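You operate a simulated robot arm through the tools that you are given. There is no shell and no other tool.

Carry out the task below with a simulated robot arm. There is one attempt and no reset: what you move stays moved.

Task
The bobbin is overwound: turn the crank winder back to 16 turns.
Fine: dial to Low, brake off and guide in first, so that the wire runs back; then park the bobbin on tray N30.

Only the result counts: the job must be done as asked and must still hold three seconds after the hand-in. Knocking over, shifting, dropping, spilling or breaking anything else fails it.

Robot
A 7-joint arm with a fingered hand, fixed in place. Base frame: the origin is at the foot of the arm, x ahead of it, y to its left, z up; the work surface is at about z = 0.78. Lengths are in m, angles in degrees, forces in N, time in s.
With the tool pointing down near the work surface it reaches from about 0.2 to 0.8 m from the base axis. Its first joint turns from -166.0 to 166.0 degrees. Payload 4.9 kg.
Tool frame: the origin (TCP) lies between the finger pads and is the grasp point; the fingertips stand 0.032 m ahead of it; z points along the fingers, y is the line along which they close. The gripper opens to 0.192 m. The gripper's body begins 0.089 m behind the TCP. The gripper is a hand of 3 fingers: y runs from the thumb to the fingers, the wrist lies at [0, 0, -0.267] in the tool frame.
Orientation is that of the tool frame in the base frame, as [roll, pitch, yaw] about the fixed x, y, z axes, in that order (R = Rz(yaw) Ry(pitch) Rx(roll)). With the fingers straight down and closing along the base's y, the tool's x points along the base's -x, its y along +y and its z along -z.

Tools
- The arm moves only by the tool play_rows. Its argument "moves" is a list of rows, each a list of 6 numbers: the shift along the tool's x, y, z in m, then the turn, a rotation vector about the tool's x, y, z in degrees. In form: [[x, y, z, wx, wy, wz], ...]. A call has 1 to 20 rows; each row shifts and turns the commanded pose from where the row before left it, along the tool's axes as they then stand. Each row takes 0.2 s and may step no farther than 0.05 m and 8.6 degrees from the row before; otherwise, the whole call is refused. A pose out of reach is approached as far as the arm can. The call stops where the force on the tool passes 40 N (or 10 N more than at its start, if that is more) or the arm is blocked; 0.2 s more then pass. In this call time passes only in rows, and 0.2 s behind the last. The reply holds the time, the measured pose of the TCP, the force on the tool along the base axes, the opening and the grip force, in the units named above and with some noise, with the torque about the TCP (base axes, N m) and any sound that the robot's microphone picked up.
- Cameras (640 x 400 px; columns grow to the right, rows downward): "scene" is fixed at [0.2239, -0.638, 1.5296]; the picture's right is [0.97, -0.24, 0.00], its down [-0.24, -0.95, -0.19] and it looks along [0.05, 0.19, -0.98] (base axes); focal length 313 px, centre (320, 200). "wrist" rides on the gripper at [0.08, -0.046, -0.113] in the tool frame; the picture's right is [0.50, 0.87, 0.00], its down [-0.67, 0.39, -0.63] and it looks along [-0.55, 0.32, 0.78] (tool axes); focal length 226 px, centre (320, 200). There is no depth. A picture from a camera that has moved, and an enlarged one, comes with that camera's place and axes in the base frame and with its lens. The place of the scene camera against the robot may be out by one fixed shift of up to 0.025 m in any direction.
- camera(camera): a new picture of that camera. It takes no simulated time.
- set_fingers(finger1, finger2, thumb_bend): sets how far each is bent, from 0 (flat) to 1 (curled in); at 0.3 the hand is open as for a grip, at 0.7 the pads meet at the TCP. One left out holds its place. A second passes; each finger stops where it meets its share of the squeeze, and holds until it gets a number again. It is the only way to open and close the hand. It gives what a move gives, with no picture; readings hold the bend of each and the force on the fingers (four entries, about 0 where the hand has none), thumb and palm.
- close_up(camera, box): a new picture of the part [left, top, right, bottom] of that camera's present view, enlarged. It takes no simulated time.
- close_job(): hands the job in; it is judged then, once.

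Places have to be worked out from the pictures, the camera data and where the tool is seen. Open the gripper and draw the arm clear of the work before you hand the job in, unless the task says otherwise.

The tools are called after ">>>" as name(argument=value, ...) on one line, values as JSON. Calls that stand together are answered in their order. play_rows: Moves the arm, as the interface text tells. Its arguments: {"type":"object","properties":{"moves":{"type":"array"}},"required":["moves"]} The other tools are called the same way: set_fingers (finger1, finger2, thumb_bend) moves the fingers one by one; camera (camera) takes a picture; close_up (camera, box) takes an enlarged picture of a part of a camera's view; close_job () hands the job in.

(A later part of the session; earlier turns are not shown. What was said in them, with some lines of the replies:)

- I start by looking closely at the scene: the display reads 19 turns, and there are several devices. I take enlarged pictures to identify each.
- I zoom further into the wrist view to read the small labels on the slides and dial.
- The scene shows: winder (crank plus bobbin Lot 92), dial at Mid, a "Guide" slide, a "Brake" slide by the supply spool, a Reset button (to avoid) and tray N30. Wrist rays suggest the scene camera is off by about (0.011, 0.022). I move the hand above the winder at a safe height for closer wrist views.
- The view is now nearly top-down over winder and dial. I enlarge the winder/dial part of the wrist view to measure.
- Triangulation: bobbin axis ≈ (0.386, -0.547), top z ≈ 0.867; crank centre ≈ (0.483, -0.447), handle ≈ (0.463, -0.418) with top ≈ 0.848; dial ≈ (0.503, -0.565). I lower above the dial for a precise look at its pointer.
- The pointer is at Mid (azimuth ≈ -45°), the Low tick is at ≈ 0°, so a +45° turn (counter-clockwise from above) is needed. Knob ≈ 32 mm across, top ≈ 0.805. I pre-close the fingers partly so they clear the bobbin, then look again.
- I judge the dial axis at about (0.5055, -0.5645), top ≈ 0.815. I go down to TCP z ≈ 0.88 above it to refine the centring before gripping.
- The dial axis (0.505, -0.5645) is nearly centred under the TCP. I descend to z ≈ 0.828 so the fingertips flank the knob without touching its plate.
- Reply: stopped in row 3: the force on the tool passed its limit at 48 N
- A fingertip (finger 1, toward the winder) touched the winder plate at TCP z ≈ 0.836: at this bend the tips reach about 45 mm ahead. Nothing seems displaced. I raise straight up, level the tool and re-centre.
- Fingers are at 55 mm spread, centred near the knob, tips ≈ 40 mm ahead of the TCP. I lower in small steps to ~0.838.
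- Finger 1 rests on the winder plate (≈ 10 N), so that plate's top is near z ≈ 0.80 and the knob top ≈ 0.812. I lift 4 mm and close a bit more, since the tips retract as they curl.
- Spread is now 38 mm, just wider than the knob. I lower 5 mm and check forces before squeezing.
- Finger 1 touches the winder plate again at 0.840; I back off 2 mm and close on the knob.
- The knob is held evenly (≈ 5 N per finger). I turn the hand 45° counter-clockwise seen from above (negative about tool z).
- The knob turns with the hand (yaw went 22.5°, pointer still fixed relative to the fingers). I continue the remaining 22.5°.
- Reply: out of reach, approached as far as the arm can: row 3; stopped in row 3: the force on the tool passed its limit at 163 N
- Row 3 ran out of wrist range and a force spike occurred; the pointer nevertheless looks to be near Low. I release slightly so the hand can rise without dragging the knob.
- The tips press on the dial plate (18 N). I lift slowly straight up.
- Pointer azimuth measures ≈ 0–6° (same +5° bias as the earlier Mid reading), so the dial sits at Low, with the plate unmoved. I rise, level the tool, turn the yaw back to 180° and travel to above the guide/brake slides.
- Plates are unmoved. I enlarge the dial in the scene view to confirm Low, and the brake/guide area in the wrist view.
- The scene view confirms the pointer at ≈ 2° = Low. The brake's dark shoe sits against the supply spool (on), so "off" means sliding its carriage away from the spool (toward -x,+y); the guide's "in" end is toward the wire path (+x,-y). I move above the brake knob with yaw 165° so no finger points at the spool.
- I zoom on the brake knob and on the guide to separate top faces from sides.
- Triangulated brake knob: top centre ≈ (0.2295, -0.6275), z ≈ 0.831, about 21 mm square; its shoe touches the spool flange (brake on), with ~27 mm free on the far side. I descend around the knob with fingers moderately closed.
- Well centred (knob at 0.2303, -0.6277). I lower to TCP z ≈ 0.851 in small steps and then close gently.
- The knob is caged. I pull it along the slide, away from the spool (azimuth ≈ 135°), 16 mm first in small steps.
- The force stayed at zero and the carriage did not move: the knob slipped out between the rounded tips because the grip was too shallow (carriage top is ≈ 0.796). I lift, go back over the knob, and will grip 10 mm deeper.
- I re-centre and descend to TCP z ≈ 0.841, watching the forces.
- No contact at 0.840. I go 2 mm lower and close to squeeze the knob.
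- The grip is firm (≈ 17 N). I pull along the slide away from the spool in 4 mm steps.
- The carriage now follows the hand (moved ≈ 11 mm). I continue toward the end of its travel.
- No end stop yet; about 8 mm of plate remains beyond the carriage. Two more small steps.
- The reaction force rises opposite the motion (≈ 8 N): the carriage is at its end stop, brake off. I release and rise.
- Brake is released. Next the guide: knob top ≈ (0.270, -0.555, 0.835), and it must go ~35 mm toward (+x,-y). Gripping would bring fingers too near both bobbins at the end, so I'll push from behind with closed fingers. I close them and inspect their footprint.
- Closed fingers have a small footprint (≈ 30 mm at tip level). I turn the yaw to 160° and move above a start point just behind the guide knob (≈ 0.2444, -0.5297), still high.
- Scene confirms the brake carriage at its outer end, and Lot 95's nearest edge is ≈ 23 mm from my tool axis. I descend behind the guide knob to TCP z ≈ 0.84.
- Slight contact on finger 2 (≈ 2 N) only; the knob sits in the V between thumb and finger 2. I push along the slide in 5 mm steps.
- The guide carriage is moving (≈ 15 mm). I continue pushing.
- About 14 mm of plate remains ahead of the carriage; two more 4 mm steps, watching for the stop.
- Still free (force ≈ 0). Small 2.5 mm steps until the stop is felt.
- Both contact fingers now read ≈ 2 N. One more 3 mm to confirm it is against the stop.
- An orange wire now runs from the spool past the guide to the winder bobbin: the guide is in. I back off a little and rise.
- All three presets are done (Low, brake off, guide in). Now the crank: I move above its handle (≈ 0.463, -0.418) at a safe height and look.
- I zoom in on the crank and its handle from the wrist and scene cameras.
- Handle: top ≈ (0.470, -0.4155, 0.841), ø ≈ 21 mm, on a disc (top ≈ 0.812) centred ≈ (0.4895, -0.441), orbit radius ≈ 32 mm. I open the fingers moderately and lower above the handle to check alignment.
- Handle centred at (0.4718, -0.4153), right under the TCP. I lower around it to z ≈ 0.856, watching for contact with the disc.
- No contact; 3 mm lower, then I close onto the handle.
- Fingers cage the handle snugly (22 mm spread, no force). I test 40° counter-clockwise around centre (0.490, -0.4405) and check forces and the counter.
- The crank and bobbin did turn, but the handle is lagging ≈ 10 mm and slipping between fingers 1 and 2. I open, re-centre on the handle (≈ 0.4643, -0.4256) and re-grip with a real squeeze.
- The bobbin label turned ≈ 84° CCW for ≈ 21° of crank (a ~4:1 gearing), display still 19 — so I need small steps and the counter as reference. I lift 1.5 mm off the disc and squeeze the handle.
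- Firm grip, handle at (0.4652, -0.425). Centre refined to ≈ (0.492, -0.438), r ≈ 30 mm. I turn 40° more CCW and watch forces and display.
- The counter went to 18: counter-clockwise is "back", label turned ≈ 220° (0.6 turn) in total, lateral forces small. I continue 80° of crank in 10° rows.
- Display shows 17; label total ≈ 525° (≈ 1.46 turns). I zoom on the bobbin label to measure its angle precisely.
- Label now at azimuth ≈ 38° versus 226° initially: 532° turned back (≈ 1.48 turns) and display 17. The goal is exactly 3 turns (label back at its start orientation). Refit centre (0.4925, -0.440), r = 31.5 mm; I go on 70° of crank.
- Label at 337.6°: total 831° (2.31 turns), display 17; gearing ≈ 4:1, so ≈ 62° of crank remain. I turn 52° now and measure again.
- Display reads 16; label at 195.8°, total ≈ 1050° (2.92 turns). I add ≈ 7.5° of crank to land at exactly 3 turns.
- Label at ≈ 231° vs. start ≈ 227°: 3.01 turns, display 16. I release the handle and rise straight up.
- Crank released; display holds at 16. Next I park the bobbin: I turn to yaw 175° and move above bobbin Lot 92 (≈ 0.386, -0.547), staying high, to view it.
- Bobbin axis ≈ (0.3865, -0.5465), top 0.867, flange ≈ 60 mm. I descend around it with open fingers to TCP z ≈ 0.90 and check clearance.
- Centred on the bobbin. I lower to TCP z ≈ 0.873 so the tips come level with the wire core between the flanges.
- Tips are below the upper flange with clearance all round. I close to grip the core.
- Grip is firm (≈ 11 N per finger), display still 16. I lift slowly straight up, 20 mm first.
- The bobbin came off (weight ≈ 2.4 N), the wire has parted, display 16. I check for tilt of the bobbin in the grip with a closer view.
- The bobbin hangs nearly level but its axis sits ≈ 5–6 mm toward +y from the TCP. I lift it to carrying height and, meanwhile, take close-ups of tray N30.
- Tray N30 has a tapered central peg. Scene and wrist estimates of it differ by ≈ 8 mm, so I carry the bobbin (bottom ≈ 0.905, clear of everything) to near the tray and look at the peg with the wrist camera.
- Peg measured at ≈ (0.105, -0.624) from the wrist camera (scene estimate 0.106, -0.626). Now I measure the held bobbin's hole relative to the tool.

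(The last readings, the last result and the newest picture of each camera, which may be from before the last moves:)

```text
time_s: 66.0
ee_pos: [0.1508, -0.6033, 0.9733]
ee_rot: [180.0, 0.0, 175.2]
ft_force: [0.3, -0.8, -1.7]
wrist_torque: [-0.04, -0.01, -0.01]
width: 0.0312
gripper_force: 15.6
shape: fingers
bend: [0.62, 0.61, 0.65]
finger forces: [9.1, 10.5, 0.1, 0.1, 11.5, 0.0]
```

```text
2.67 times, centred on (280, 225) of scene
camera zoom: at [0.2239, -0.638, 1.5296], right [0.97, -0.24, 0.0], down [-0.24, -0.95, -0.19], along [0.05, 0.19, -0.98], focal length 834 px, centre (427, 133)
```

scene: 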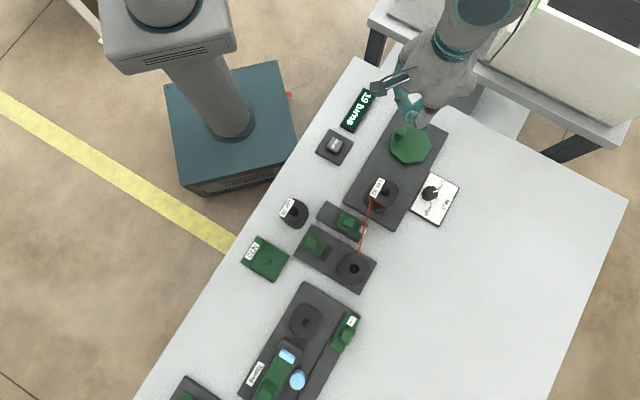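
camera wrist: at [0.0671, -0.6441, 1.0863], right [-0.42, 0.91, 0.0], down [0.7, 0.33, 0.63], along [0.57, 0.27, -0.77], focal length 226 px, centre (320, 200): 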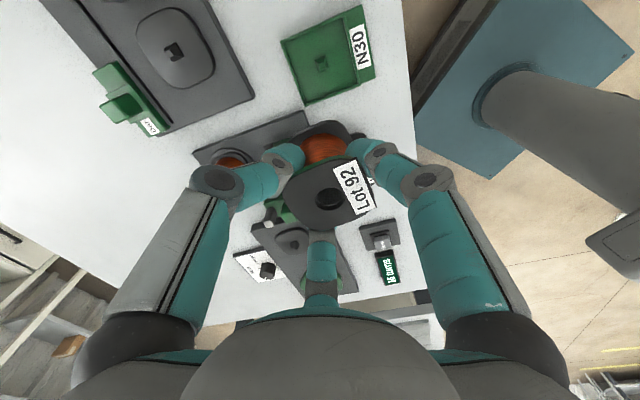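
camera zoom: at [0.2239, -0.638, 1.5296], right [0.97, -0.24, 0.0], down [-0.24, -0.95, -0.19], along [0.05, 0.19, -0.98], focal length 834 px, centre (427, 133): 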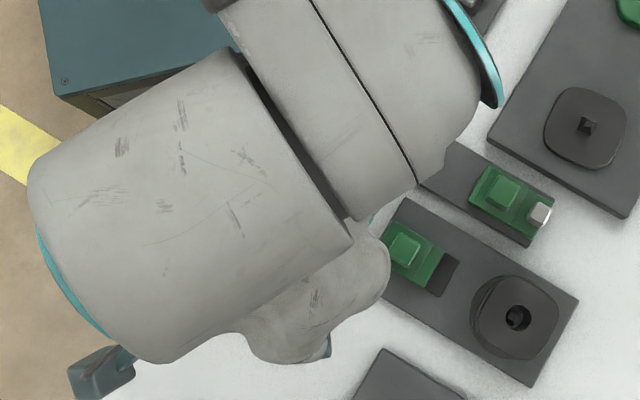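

Relative to the same camera frame, the bobbin's hole is at (0.150, -0.598) at the top and, allowing a slight ≈ 5° lean, about (0.1516, -0.601) at the bottom; the peg is at (0.105, -0.624). I shift over by (-0.047, -0.023) and go down to TCP z ≈ 0.90.

>>> play_rows(moves=[[0.0223, -0.0134, 0, 0, 0, 0], [0.0223, -0.0134, 0, 0, 0, 0], [0, 0, 0.035, 0, 0, 0], [0, 0, 0.035, 0, 0, 0]])

>>> camera(camera="wrist")

>>> close_up(camera="wrist", box=[230, 40, 410, 220])

>>> close_up(camera="scene", box=[210, 170, 330, 300])

```text
time_s: 67.0
ee_pos: [0.105, -0.6253, 0.9041]
ee_rot: [-179.9, 0.2, 175.2]
ft_force: [0.2, -0.8, -1.0]
wrist_torque: [0.04, 0.02, 0.01]
width: 0.0316
gripper_force: 15.8
shape: fingers
bend: [0.62, 0.61, 0.65]
finger forces: [9.1, 10.5, 0.0, 0.0, 11.6, 0.0]
```

```text
taken
camera wrist: at [0.0204, -0.6657, 1.0167], right [-0.42, 0.91, 0.0], down [0.7, 0.33, 0.63], along [0.57, 0.27, -0.78], focal length 226 px, centre (320, 200)
```

wrist: 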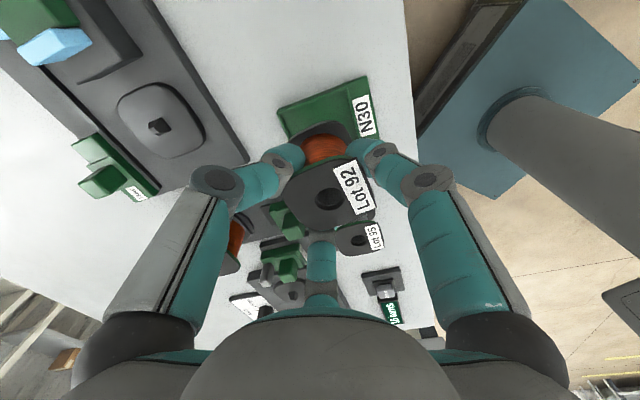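

```text
2.22 times, centred on (320, 130) of wrist
camera zoom: at [0.0204, -0.6657, 1.0167], right [-0.42, 0.91, 0.0], down [0.7, 0.33, 0.63], along [0.57, 0.27, -0.78], focal length 502 px, centre (320, 356)
```

zoom: 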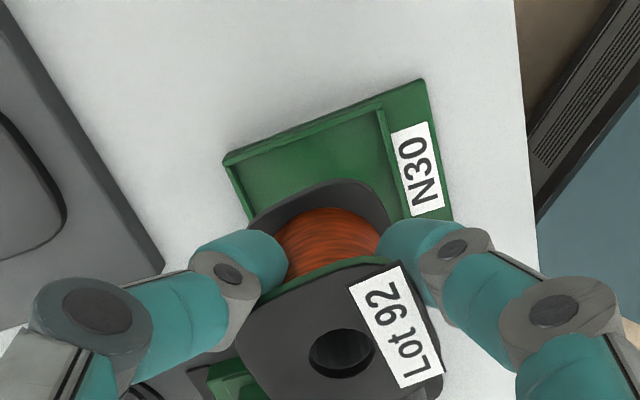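

```text
3.08 times, centred on (270, 235) of scene
camera zoom: at [0.2239, -0.638, 1.5296], right [0.97, -0.24, 0.0], down [-0.24, -0.95, -0.19], along [0.05, 0.19, -0.98], focal length 962 px, centre (474, 92)
```

zoom: 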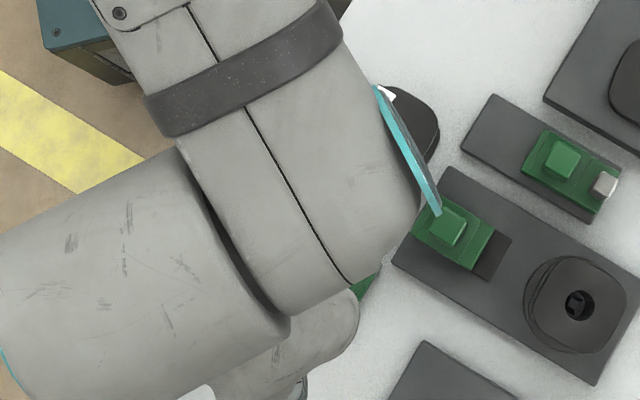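

Bottom flange and tray line up within ≈ 2 mm. I lower to just above the peg with a 1.5 mm correction, then continue in small steps watching the vertical force.

>>> play_rows(moves=[[0.0007, 0.0014, 0.02, 0, 0, 0], [0, 0, 0.014, 0, 0, 0], [0, 0, 0.004, 0, 0, 0], [0, 0, 0.003, 0, 0, 0]])

>>> close_up(camera="wrist", box=[230, 40, 410, 220])

```text
time_s: 68.0
ee_pos: [0.104, -0.6245, 0.8604]
ee_rot: [-180.0, 0.1, 175.1]
ft_force: [0.6, 0.1, -2.3]
wrist_torque: [0.01, 0.0, 0.0]
width: 0.0316
gripper_force: 15.4
shape: fingers
bend: [0.62, 0.61, 0.65]
finger forces: [9.2, 10.5, 0.1, 0.0, 11.6, 0.1]
```

```text
2.22 times, centred on (320, 130) of wrist
camera zoom: at [0.0206, -0.6644, 0.9737], right [-0.42, 0.91, 0.0], down [0.7, 0.33, 0.63], along [0.57, 0.27, -0.78], focal length 502 px, centre (320, 356)
```

zoom: 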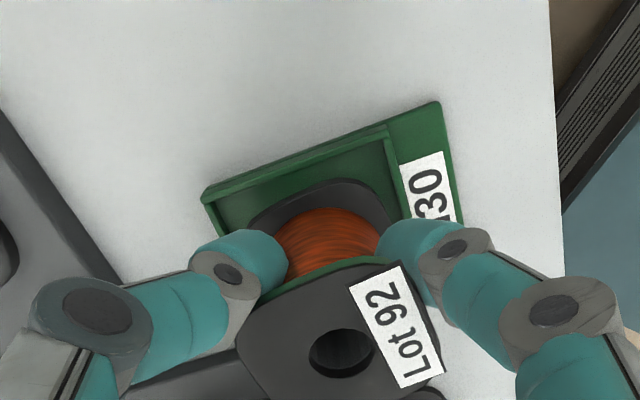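

No contact yet at 0.860. I continue down in 2–3 mm steps.

>>> play_rows(moves=[[0, 0, 0.003, 0, 0, 0], [0, 0, 0.003, 0, 0, 0]])

```text
time_s: 68.6
ee_pos: [0.1045, -0.6251, 0.8543]
ee_rot: [180.0, -0.1, 175.1]
ft_force: [0.2, 0.0, -1.6]
wrist_torque: [0.01, 0.01, 0.04]
width: 0.0311
gripper_force: 15.6
shape: fingers
bend: [0.62, 0.61, 0.65]
finger forces: [9.1, 10.5, 0.1, 0.0, 11.4, 0.0]
```

Still only the bobbin's weight on the sensor at 0.854; two more small steps.

>>> play_rows(moves=[[0, 0, 0.002, 0, 0, 0], [0, 0, 0.002, 0, 0, 0]])

>>> close_up(camera="wrist", box=[230, 40, 410, 220])

```text
time_s: 69.2
ee_pos: [0.1046, -0.6239, 0.8515]
ee_rot: [-179.8, 0.1, 175.2]
ft_force: [0.6, 0.4, -0.6]
wrist_torque: [0.04, -0.02, -0.02]
width: 0.0312
gripper_force: 15.6
shape: fingers
bend: [0.62, 0.61, 0.65]
finger forces: [9.0, 10.5, 0.0, 0.0, 11.9, 0.1]
```

```text
2.22 times, centred on (320, 130) of wrist
camera zoom: at [0.0203, -0.6647, 0.9641], right [-0.42, 0.91, 0.0], down [0.7, 0.33, 0.63], along [0.57, 0.27, -0.78], focal length 502 px, centre (320, 356)
```

zoom: 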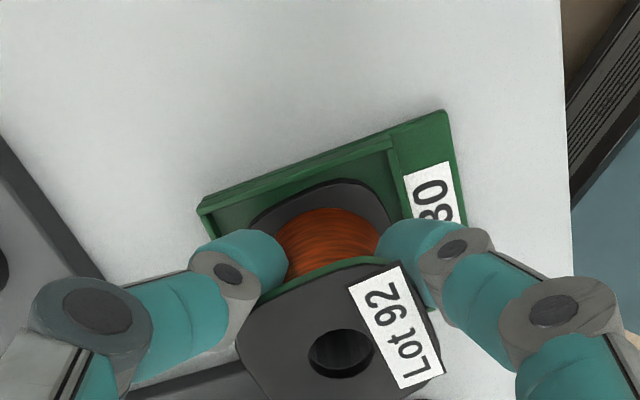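

The weight is starting to come off the sensor (fz -0.6 N). I continue 1.5–2 mm at a time.

>>> play_rows(moves=[[0, 0, 0.002, 0, 0, 0]])

>>> play_rows(moves=[[0, 0, 0.002, 0, 0, 0]])

```text
time_s: 69.6
ee_pos: [0.1044, -0.6261, 0.8512]
ee_rot: [-179.8, 0.1, 175.1]
ft_force: [0.6, 0.3, 5.7]
wrist_torque: [0.22, -0.06, -0.01]
width: 0.0311
gripper_force: 16.1
shape: fingers
bend: [0.62, 0.61, 0.65]
finger forces: [9.6, 10.8, 0.0, 0.1, 13.0, 0.0]
```

```text
time_s: 70.0
ee_pos: [0.1056, -0.6264, 0.8485]
ee_rot: [-179.7, 0.1, 175.1]
ft_force: [1.2, -2.6, 14.4]
wrist_torque: [0.37, -0.06, 0.0]
width: 0.0311
gripper_force: 19.5
shape: fingers
bend: [0.62, 0.61, 0.65]
finger forces: [10.9, 11.4, 0.0, 0.1, 15.5, 0.0]
```

Contact at +y edge (14 N): the slightly leaning bobbin's low edge rests on the tray floor, past the peg's top height — so the peg is inside the hole. I relieve 2 mm and open the fingers.

>>> play_rows(moves=[[0, 0, -0.002, 0, 0, 0]])

>>> set_fingers(finger1=0.58, finger2=0.58, thumb_bend=0.6)

>>> close_up(camera="wrist", box=[230, 40, 410, 240])

```text
time_s: 70.4
ee_pos: [0.1047, -0.6252, 0.8496]
ee_rot: [-179.9, 0.1, 175.2]
ft_force: [0.8, -4.6, 11.8]
wrist_torque: [0.18, -0.05, 0.0]
width: 0.0312
gripper_force: 18.5
shape: fingers
bend: [0.62, 0.61, 0.65]
finger forces: [10.1, 10.7, 0.0, 0.0, 15.5, 0.0]
```

```text
time_s: 71.4
ee_pos: [0.1023, -0.6237, 0.848]
ee_rot: [180.0, 0.0, 175.2]
ft_force: [1.3, 0.4, -0.9]
wrist_torque: [0.0, -0.02, -0.02]
width: 0.0477
gripper_force: 0.0
shape: fingers
bend: [0.57, 0.57, 0.6]
finger forces: [0.0, 0.0, 0.0, 0.0, 0.0, 0.1]
```

```text
2.00 times, centred on (320, 140) of wrist
camera zoom: at [0.0201, -0.6642, 0.9612], right [-0.42, 0.91, 0.0], down [0.7, 0.33, 0.63], along [0.57, 0.27, -0.78], focal length 452 px, centre (320, 320)
```

zoom: 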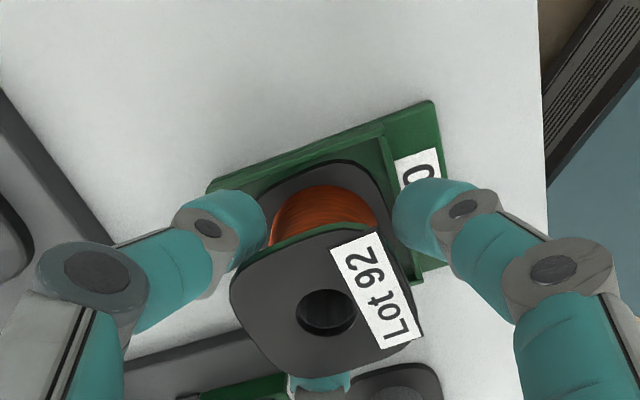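

The bobbin has settled level on the tray, fingers free of force. I open wider so the tips clear the flange before rising.

>>> set_fingers(finger1=0.46, finger2=0.46, thumb_bend=0.46)

>>> close_up(camera="wrist", box=[200, 40, 440, 240])

```text
time_s: 72.4
ee_pos: [0.1035, -0.6242, 0.8482]
ee_rot: [180.0, 0.1, 175.0]
ft_force: [0.1, 0.6, 0.1]
wrist_torque: [0.02, -0.02, 0.01]
width: 0.1009
gripper_force: 0.1
shape: fingers
bend: [0.46, 0.46, 0.46]
finger forces: [0.0, 0.0, 0.0, 0.0, 0.0, 0.0]
```

```text
2.00 times, centred on (320, 140) of wrist
camera zoom: at [0.0201, -0.6642, 0.9613], right [-0.42, 0.91, 0.0], down [0.7, 0.33, 0.63], along [0.57, 0.27, -0.78], focal length 452 px, centre (320, 320)
```

zoom: 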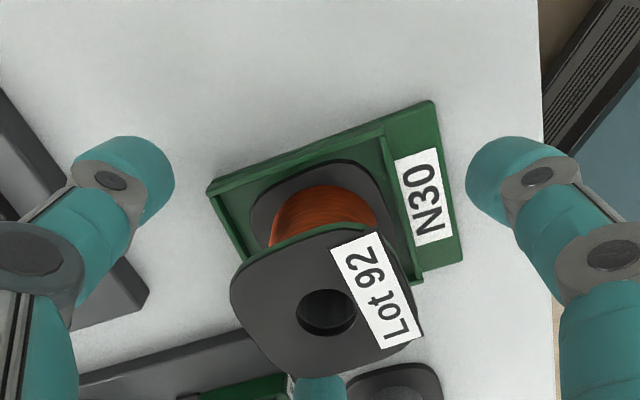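

All fingers are clear of the flange. I rise straight up and then inspect.

>>> play_rows(moves=[[0, 0, -0.015, 0, 0, 0], [0, 0, -0.03, 0, 0, 0], [0, 0, -0.04, 0, 0, 0], [0, 0, -0.045, 0, 0, 0]])

>>> camera(camera="wrist")

>>> close_up(camera="wrist", box=[230, 40, 410, 200])

```text
time_s: 73.4
ee_pos: [0.1036, -0.621, 0.9768]
ee_rot: [179.8, 0.0, 175.1]
ft_force: [-0.1, -0.4, 0.1]
wrist_torque: [-0.04, 0.02, -0.02]
width: 0.101
gripper_force: 0.1
shape: fingers
bend: [0.46, 0.46, 0.46]
finger forces: [0.1, 0.1, 0.0, 0.0, 0.0, 0.1]
```

```text
taken
camera wrist: at [0.0197, -0.6614, 1.0902], right [-0.42, 0.91, 0.0], down [0.7, 0.33, 0.63], along [0.57, 0.27, -0.77], focal length 226 px, centre (320, 200)
```

wrist: 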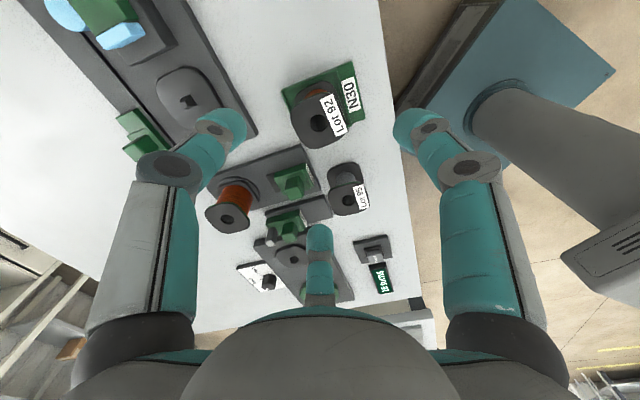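

```text
2.50 times, centred on (320, 120) of wrist
camera zoom: at [0.0197, -0.6614, 1.0902], right [-0.42, 0.91, 0.0], down [0.7, 0.33, 0.63], along [0.57, 0.27, -0.77], focal length 565 px, centre (320, 400)
```

zoom: 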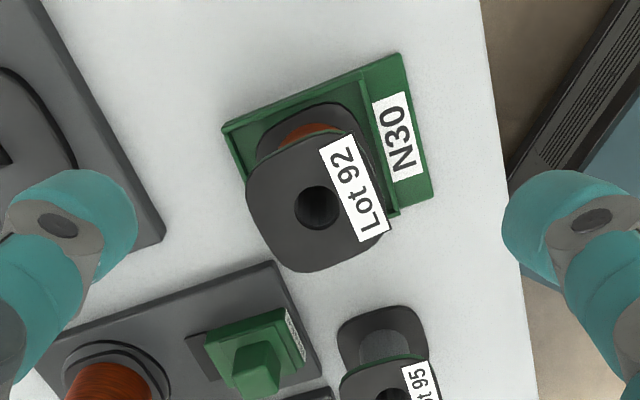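

Lot 92 sits in tray N30. I draw the arm up and back to a clear pose, then check everything with the scene camera.

>>> play_rows(moves=[[0, 0, -0.04, 0, 0, 0], [0, 0, -0.04, 0, 0, 0], [-0.0125, 0.041, -0.01, 0, 0, 0], [-0.0125, 0.041, -0.01, 0, 0, 0], [-0.0125, 0.041, -0.01, 0, 0, 0], [-0.0125, 0.041, -0.01, 0, 0, 0], [-0.0125, 0.041, 0, 0, 0, 0]])

>>> set_fingers(finger1=0.3, finger2=0.3, thumb_bend=0.3)

>>> camera(camera="scene")

>>> close_up(camera="scene", box=[225, 180, 385, 300])

>>> close_up(camera="scene", box=[300, 70, 480, 240])

>>> close_up(camera="scene", box=[160, 270, 380, 400])

```text
time_s: 75.0
ee_pos: [0.1838, -0.4257, 1.0965]
ee_rot: [179.9, 0.0, 175.1]
ft_force: [0.3, 0.5, 0.0]
wrist_torque: [-0.01, 0.02, 0.03]
width: 0.1012
gripper_force: 0.0
shape: fingers
bend: [0.46, 0.46, 0.46]
finger forces: [0.0, 0.1, 0.0, 0.0, 0.1, 0.0]
```

```text
time_s: 76.0
ee_pos: [0.1849, -0.4257, 1.0967]
ee_rot: [179.9, 0.1, 175.0]
ft_force: [-0.1, -0.5, -0.4]
wrist_torque: [-0.01, 0.01, 0.04]
width: 0.1675
gripper_force: 0.1
shape: fingers
bend: [0.3, 0.3, 0.3]
finger forces: [0.0, 0.0, 0.0, 0.0, 0.0, 0.1]
```

```text
taken
```

scene: 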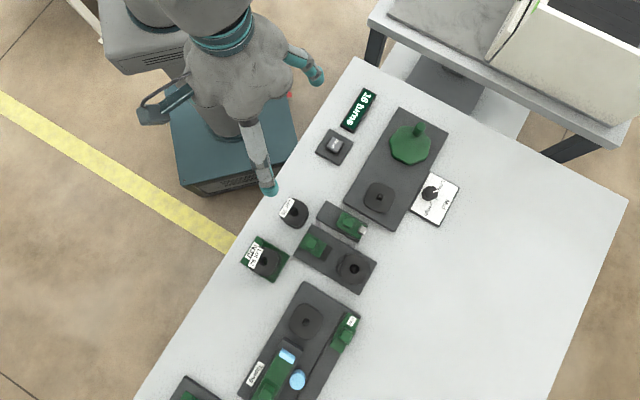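

```text
3.33 times, centred on (305, 240) of scene
camera zoom: at [0.2239, -0.638, 1.5296], right [0.97, -0.24, 0.0], down [-0.24, -0.95, -0.19], along [0.05, 0.19, -0.98], focal length 1042 px, centre (370, 67)
```

zoom: 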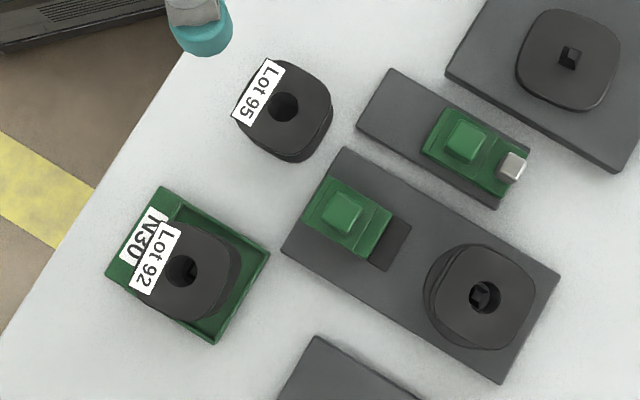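

```text
2.35 times, centred on (390, 155) of scene
camera zoom: at [0.2239, -0.638, 1.5296], right [0.97, -0.24, 0.0], down [-0.24, -0.95, -0.19], along [0.05, 0.19, -0.98], focal length 736 px, centre (155, 306)
```

zoom: 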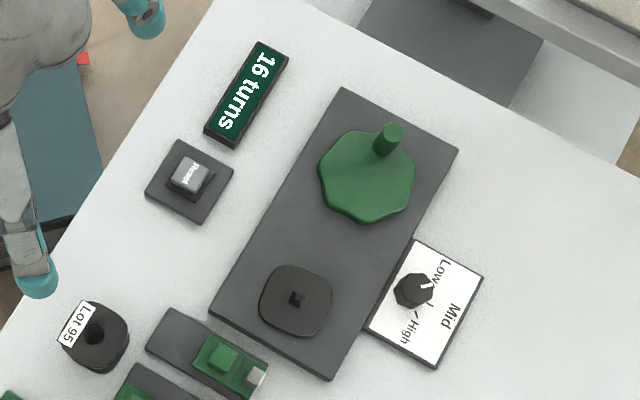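

```text
2.91 times, centred on (270, 335) of scene
camera zoom: at [0.2239, -0.638, 1.5296], right [0.97, -0.24, 0.0], down [-0.24, -0.95, -0.19], along [0.05, 0.19, -0.98], focal length 910 px, centre (466, -193)
```

zoom: 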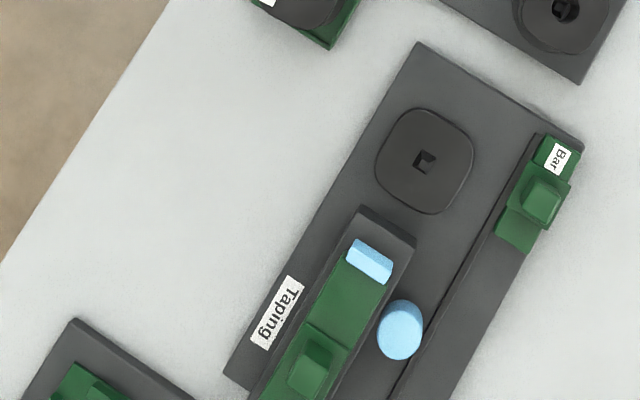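

Final check: display 16, dial Low, brake off, guide in, Lot 92 level and centred on N30's peg (hole within ≈ 1–2 mm). Lot 95, Reset, the Taping station and all plates are where they started, and the hand is open and clear. I hand the job in.

>>> close_job()

```text
The job is handed in.
```

The winder is back at 16 turns and bobbin Lot 92 is parked on tray N30. I handed the job in and have not seen the verdict.

- **Dial, brake and guide:** The dial is at Low, the brake carriage is at its outer stop clear of the supply spool, and the guide is in. The wire appeared across the guide once it was in.
- **Unwinding:** I turned the crank counter-clockwise. The counter went from 19 to 16, and the bobbin's label came round about 3.01 turns.
- **Parking:** The bobbin sits level on N30, with its hole within about 2 mm of the peg. The wire parted when I lifted it off the winder.
- **Force spike:** While turning the dial the wrist ran out of range and the force on the tool briefly reached 163 N. An earlier fingertip touch on the winder plate reached 48 N. Camera views afterwards showed the dial plate, winder, Lot 95 and the other stations where they had been.

I did not press Reset. The hand is open and the arm is drawn clear.
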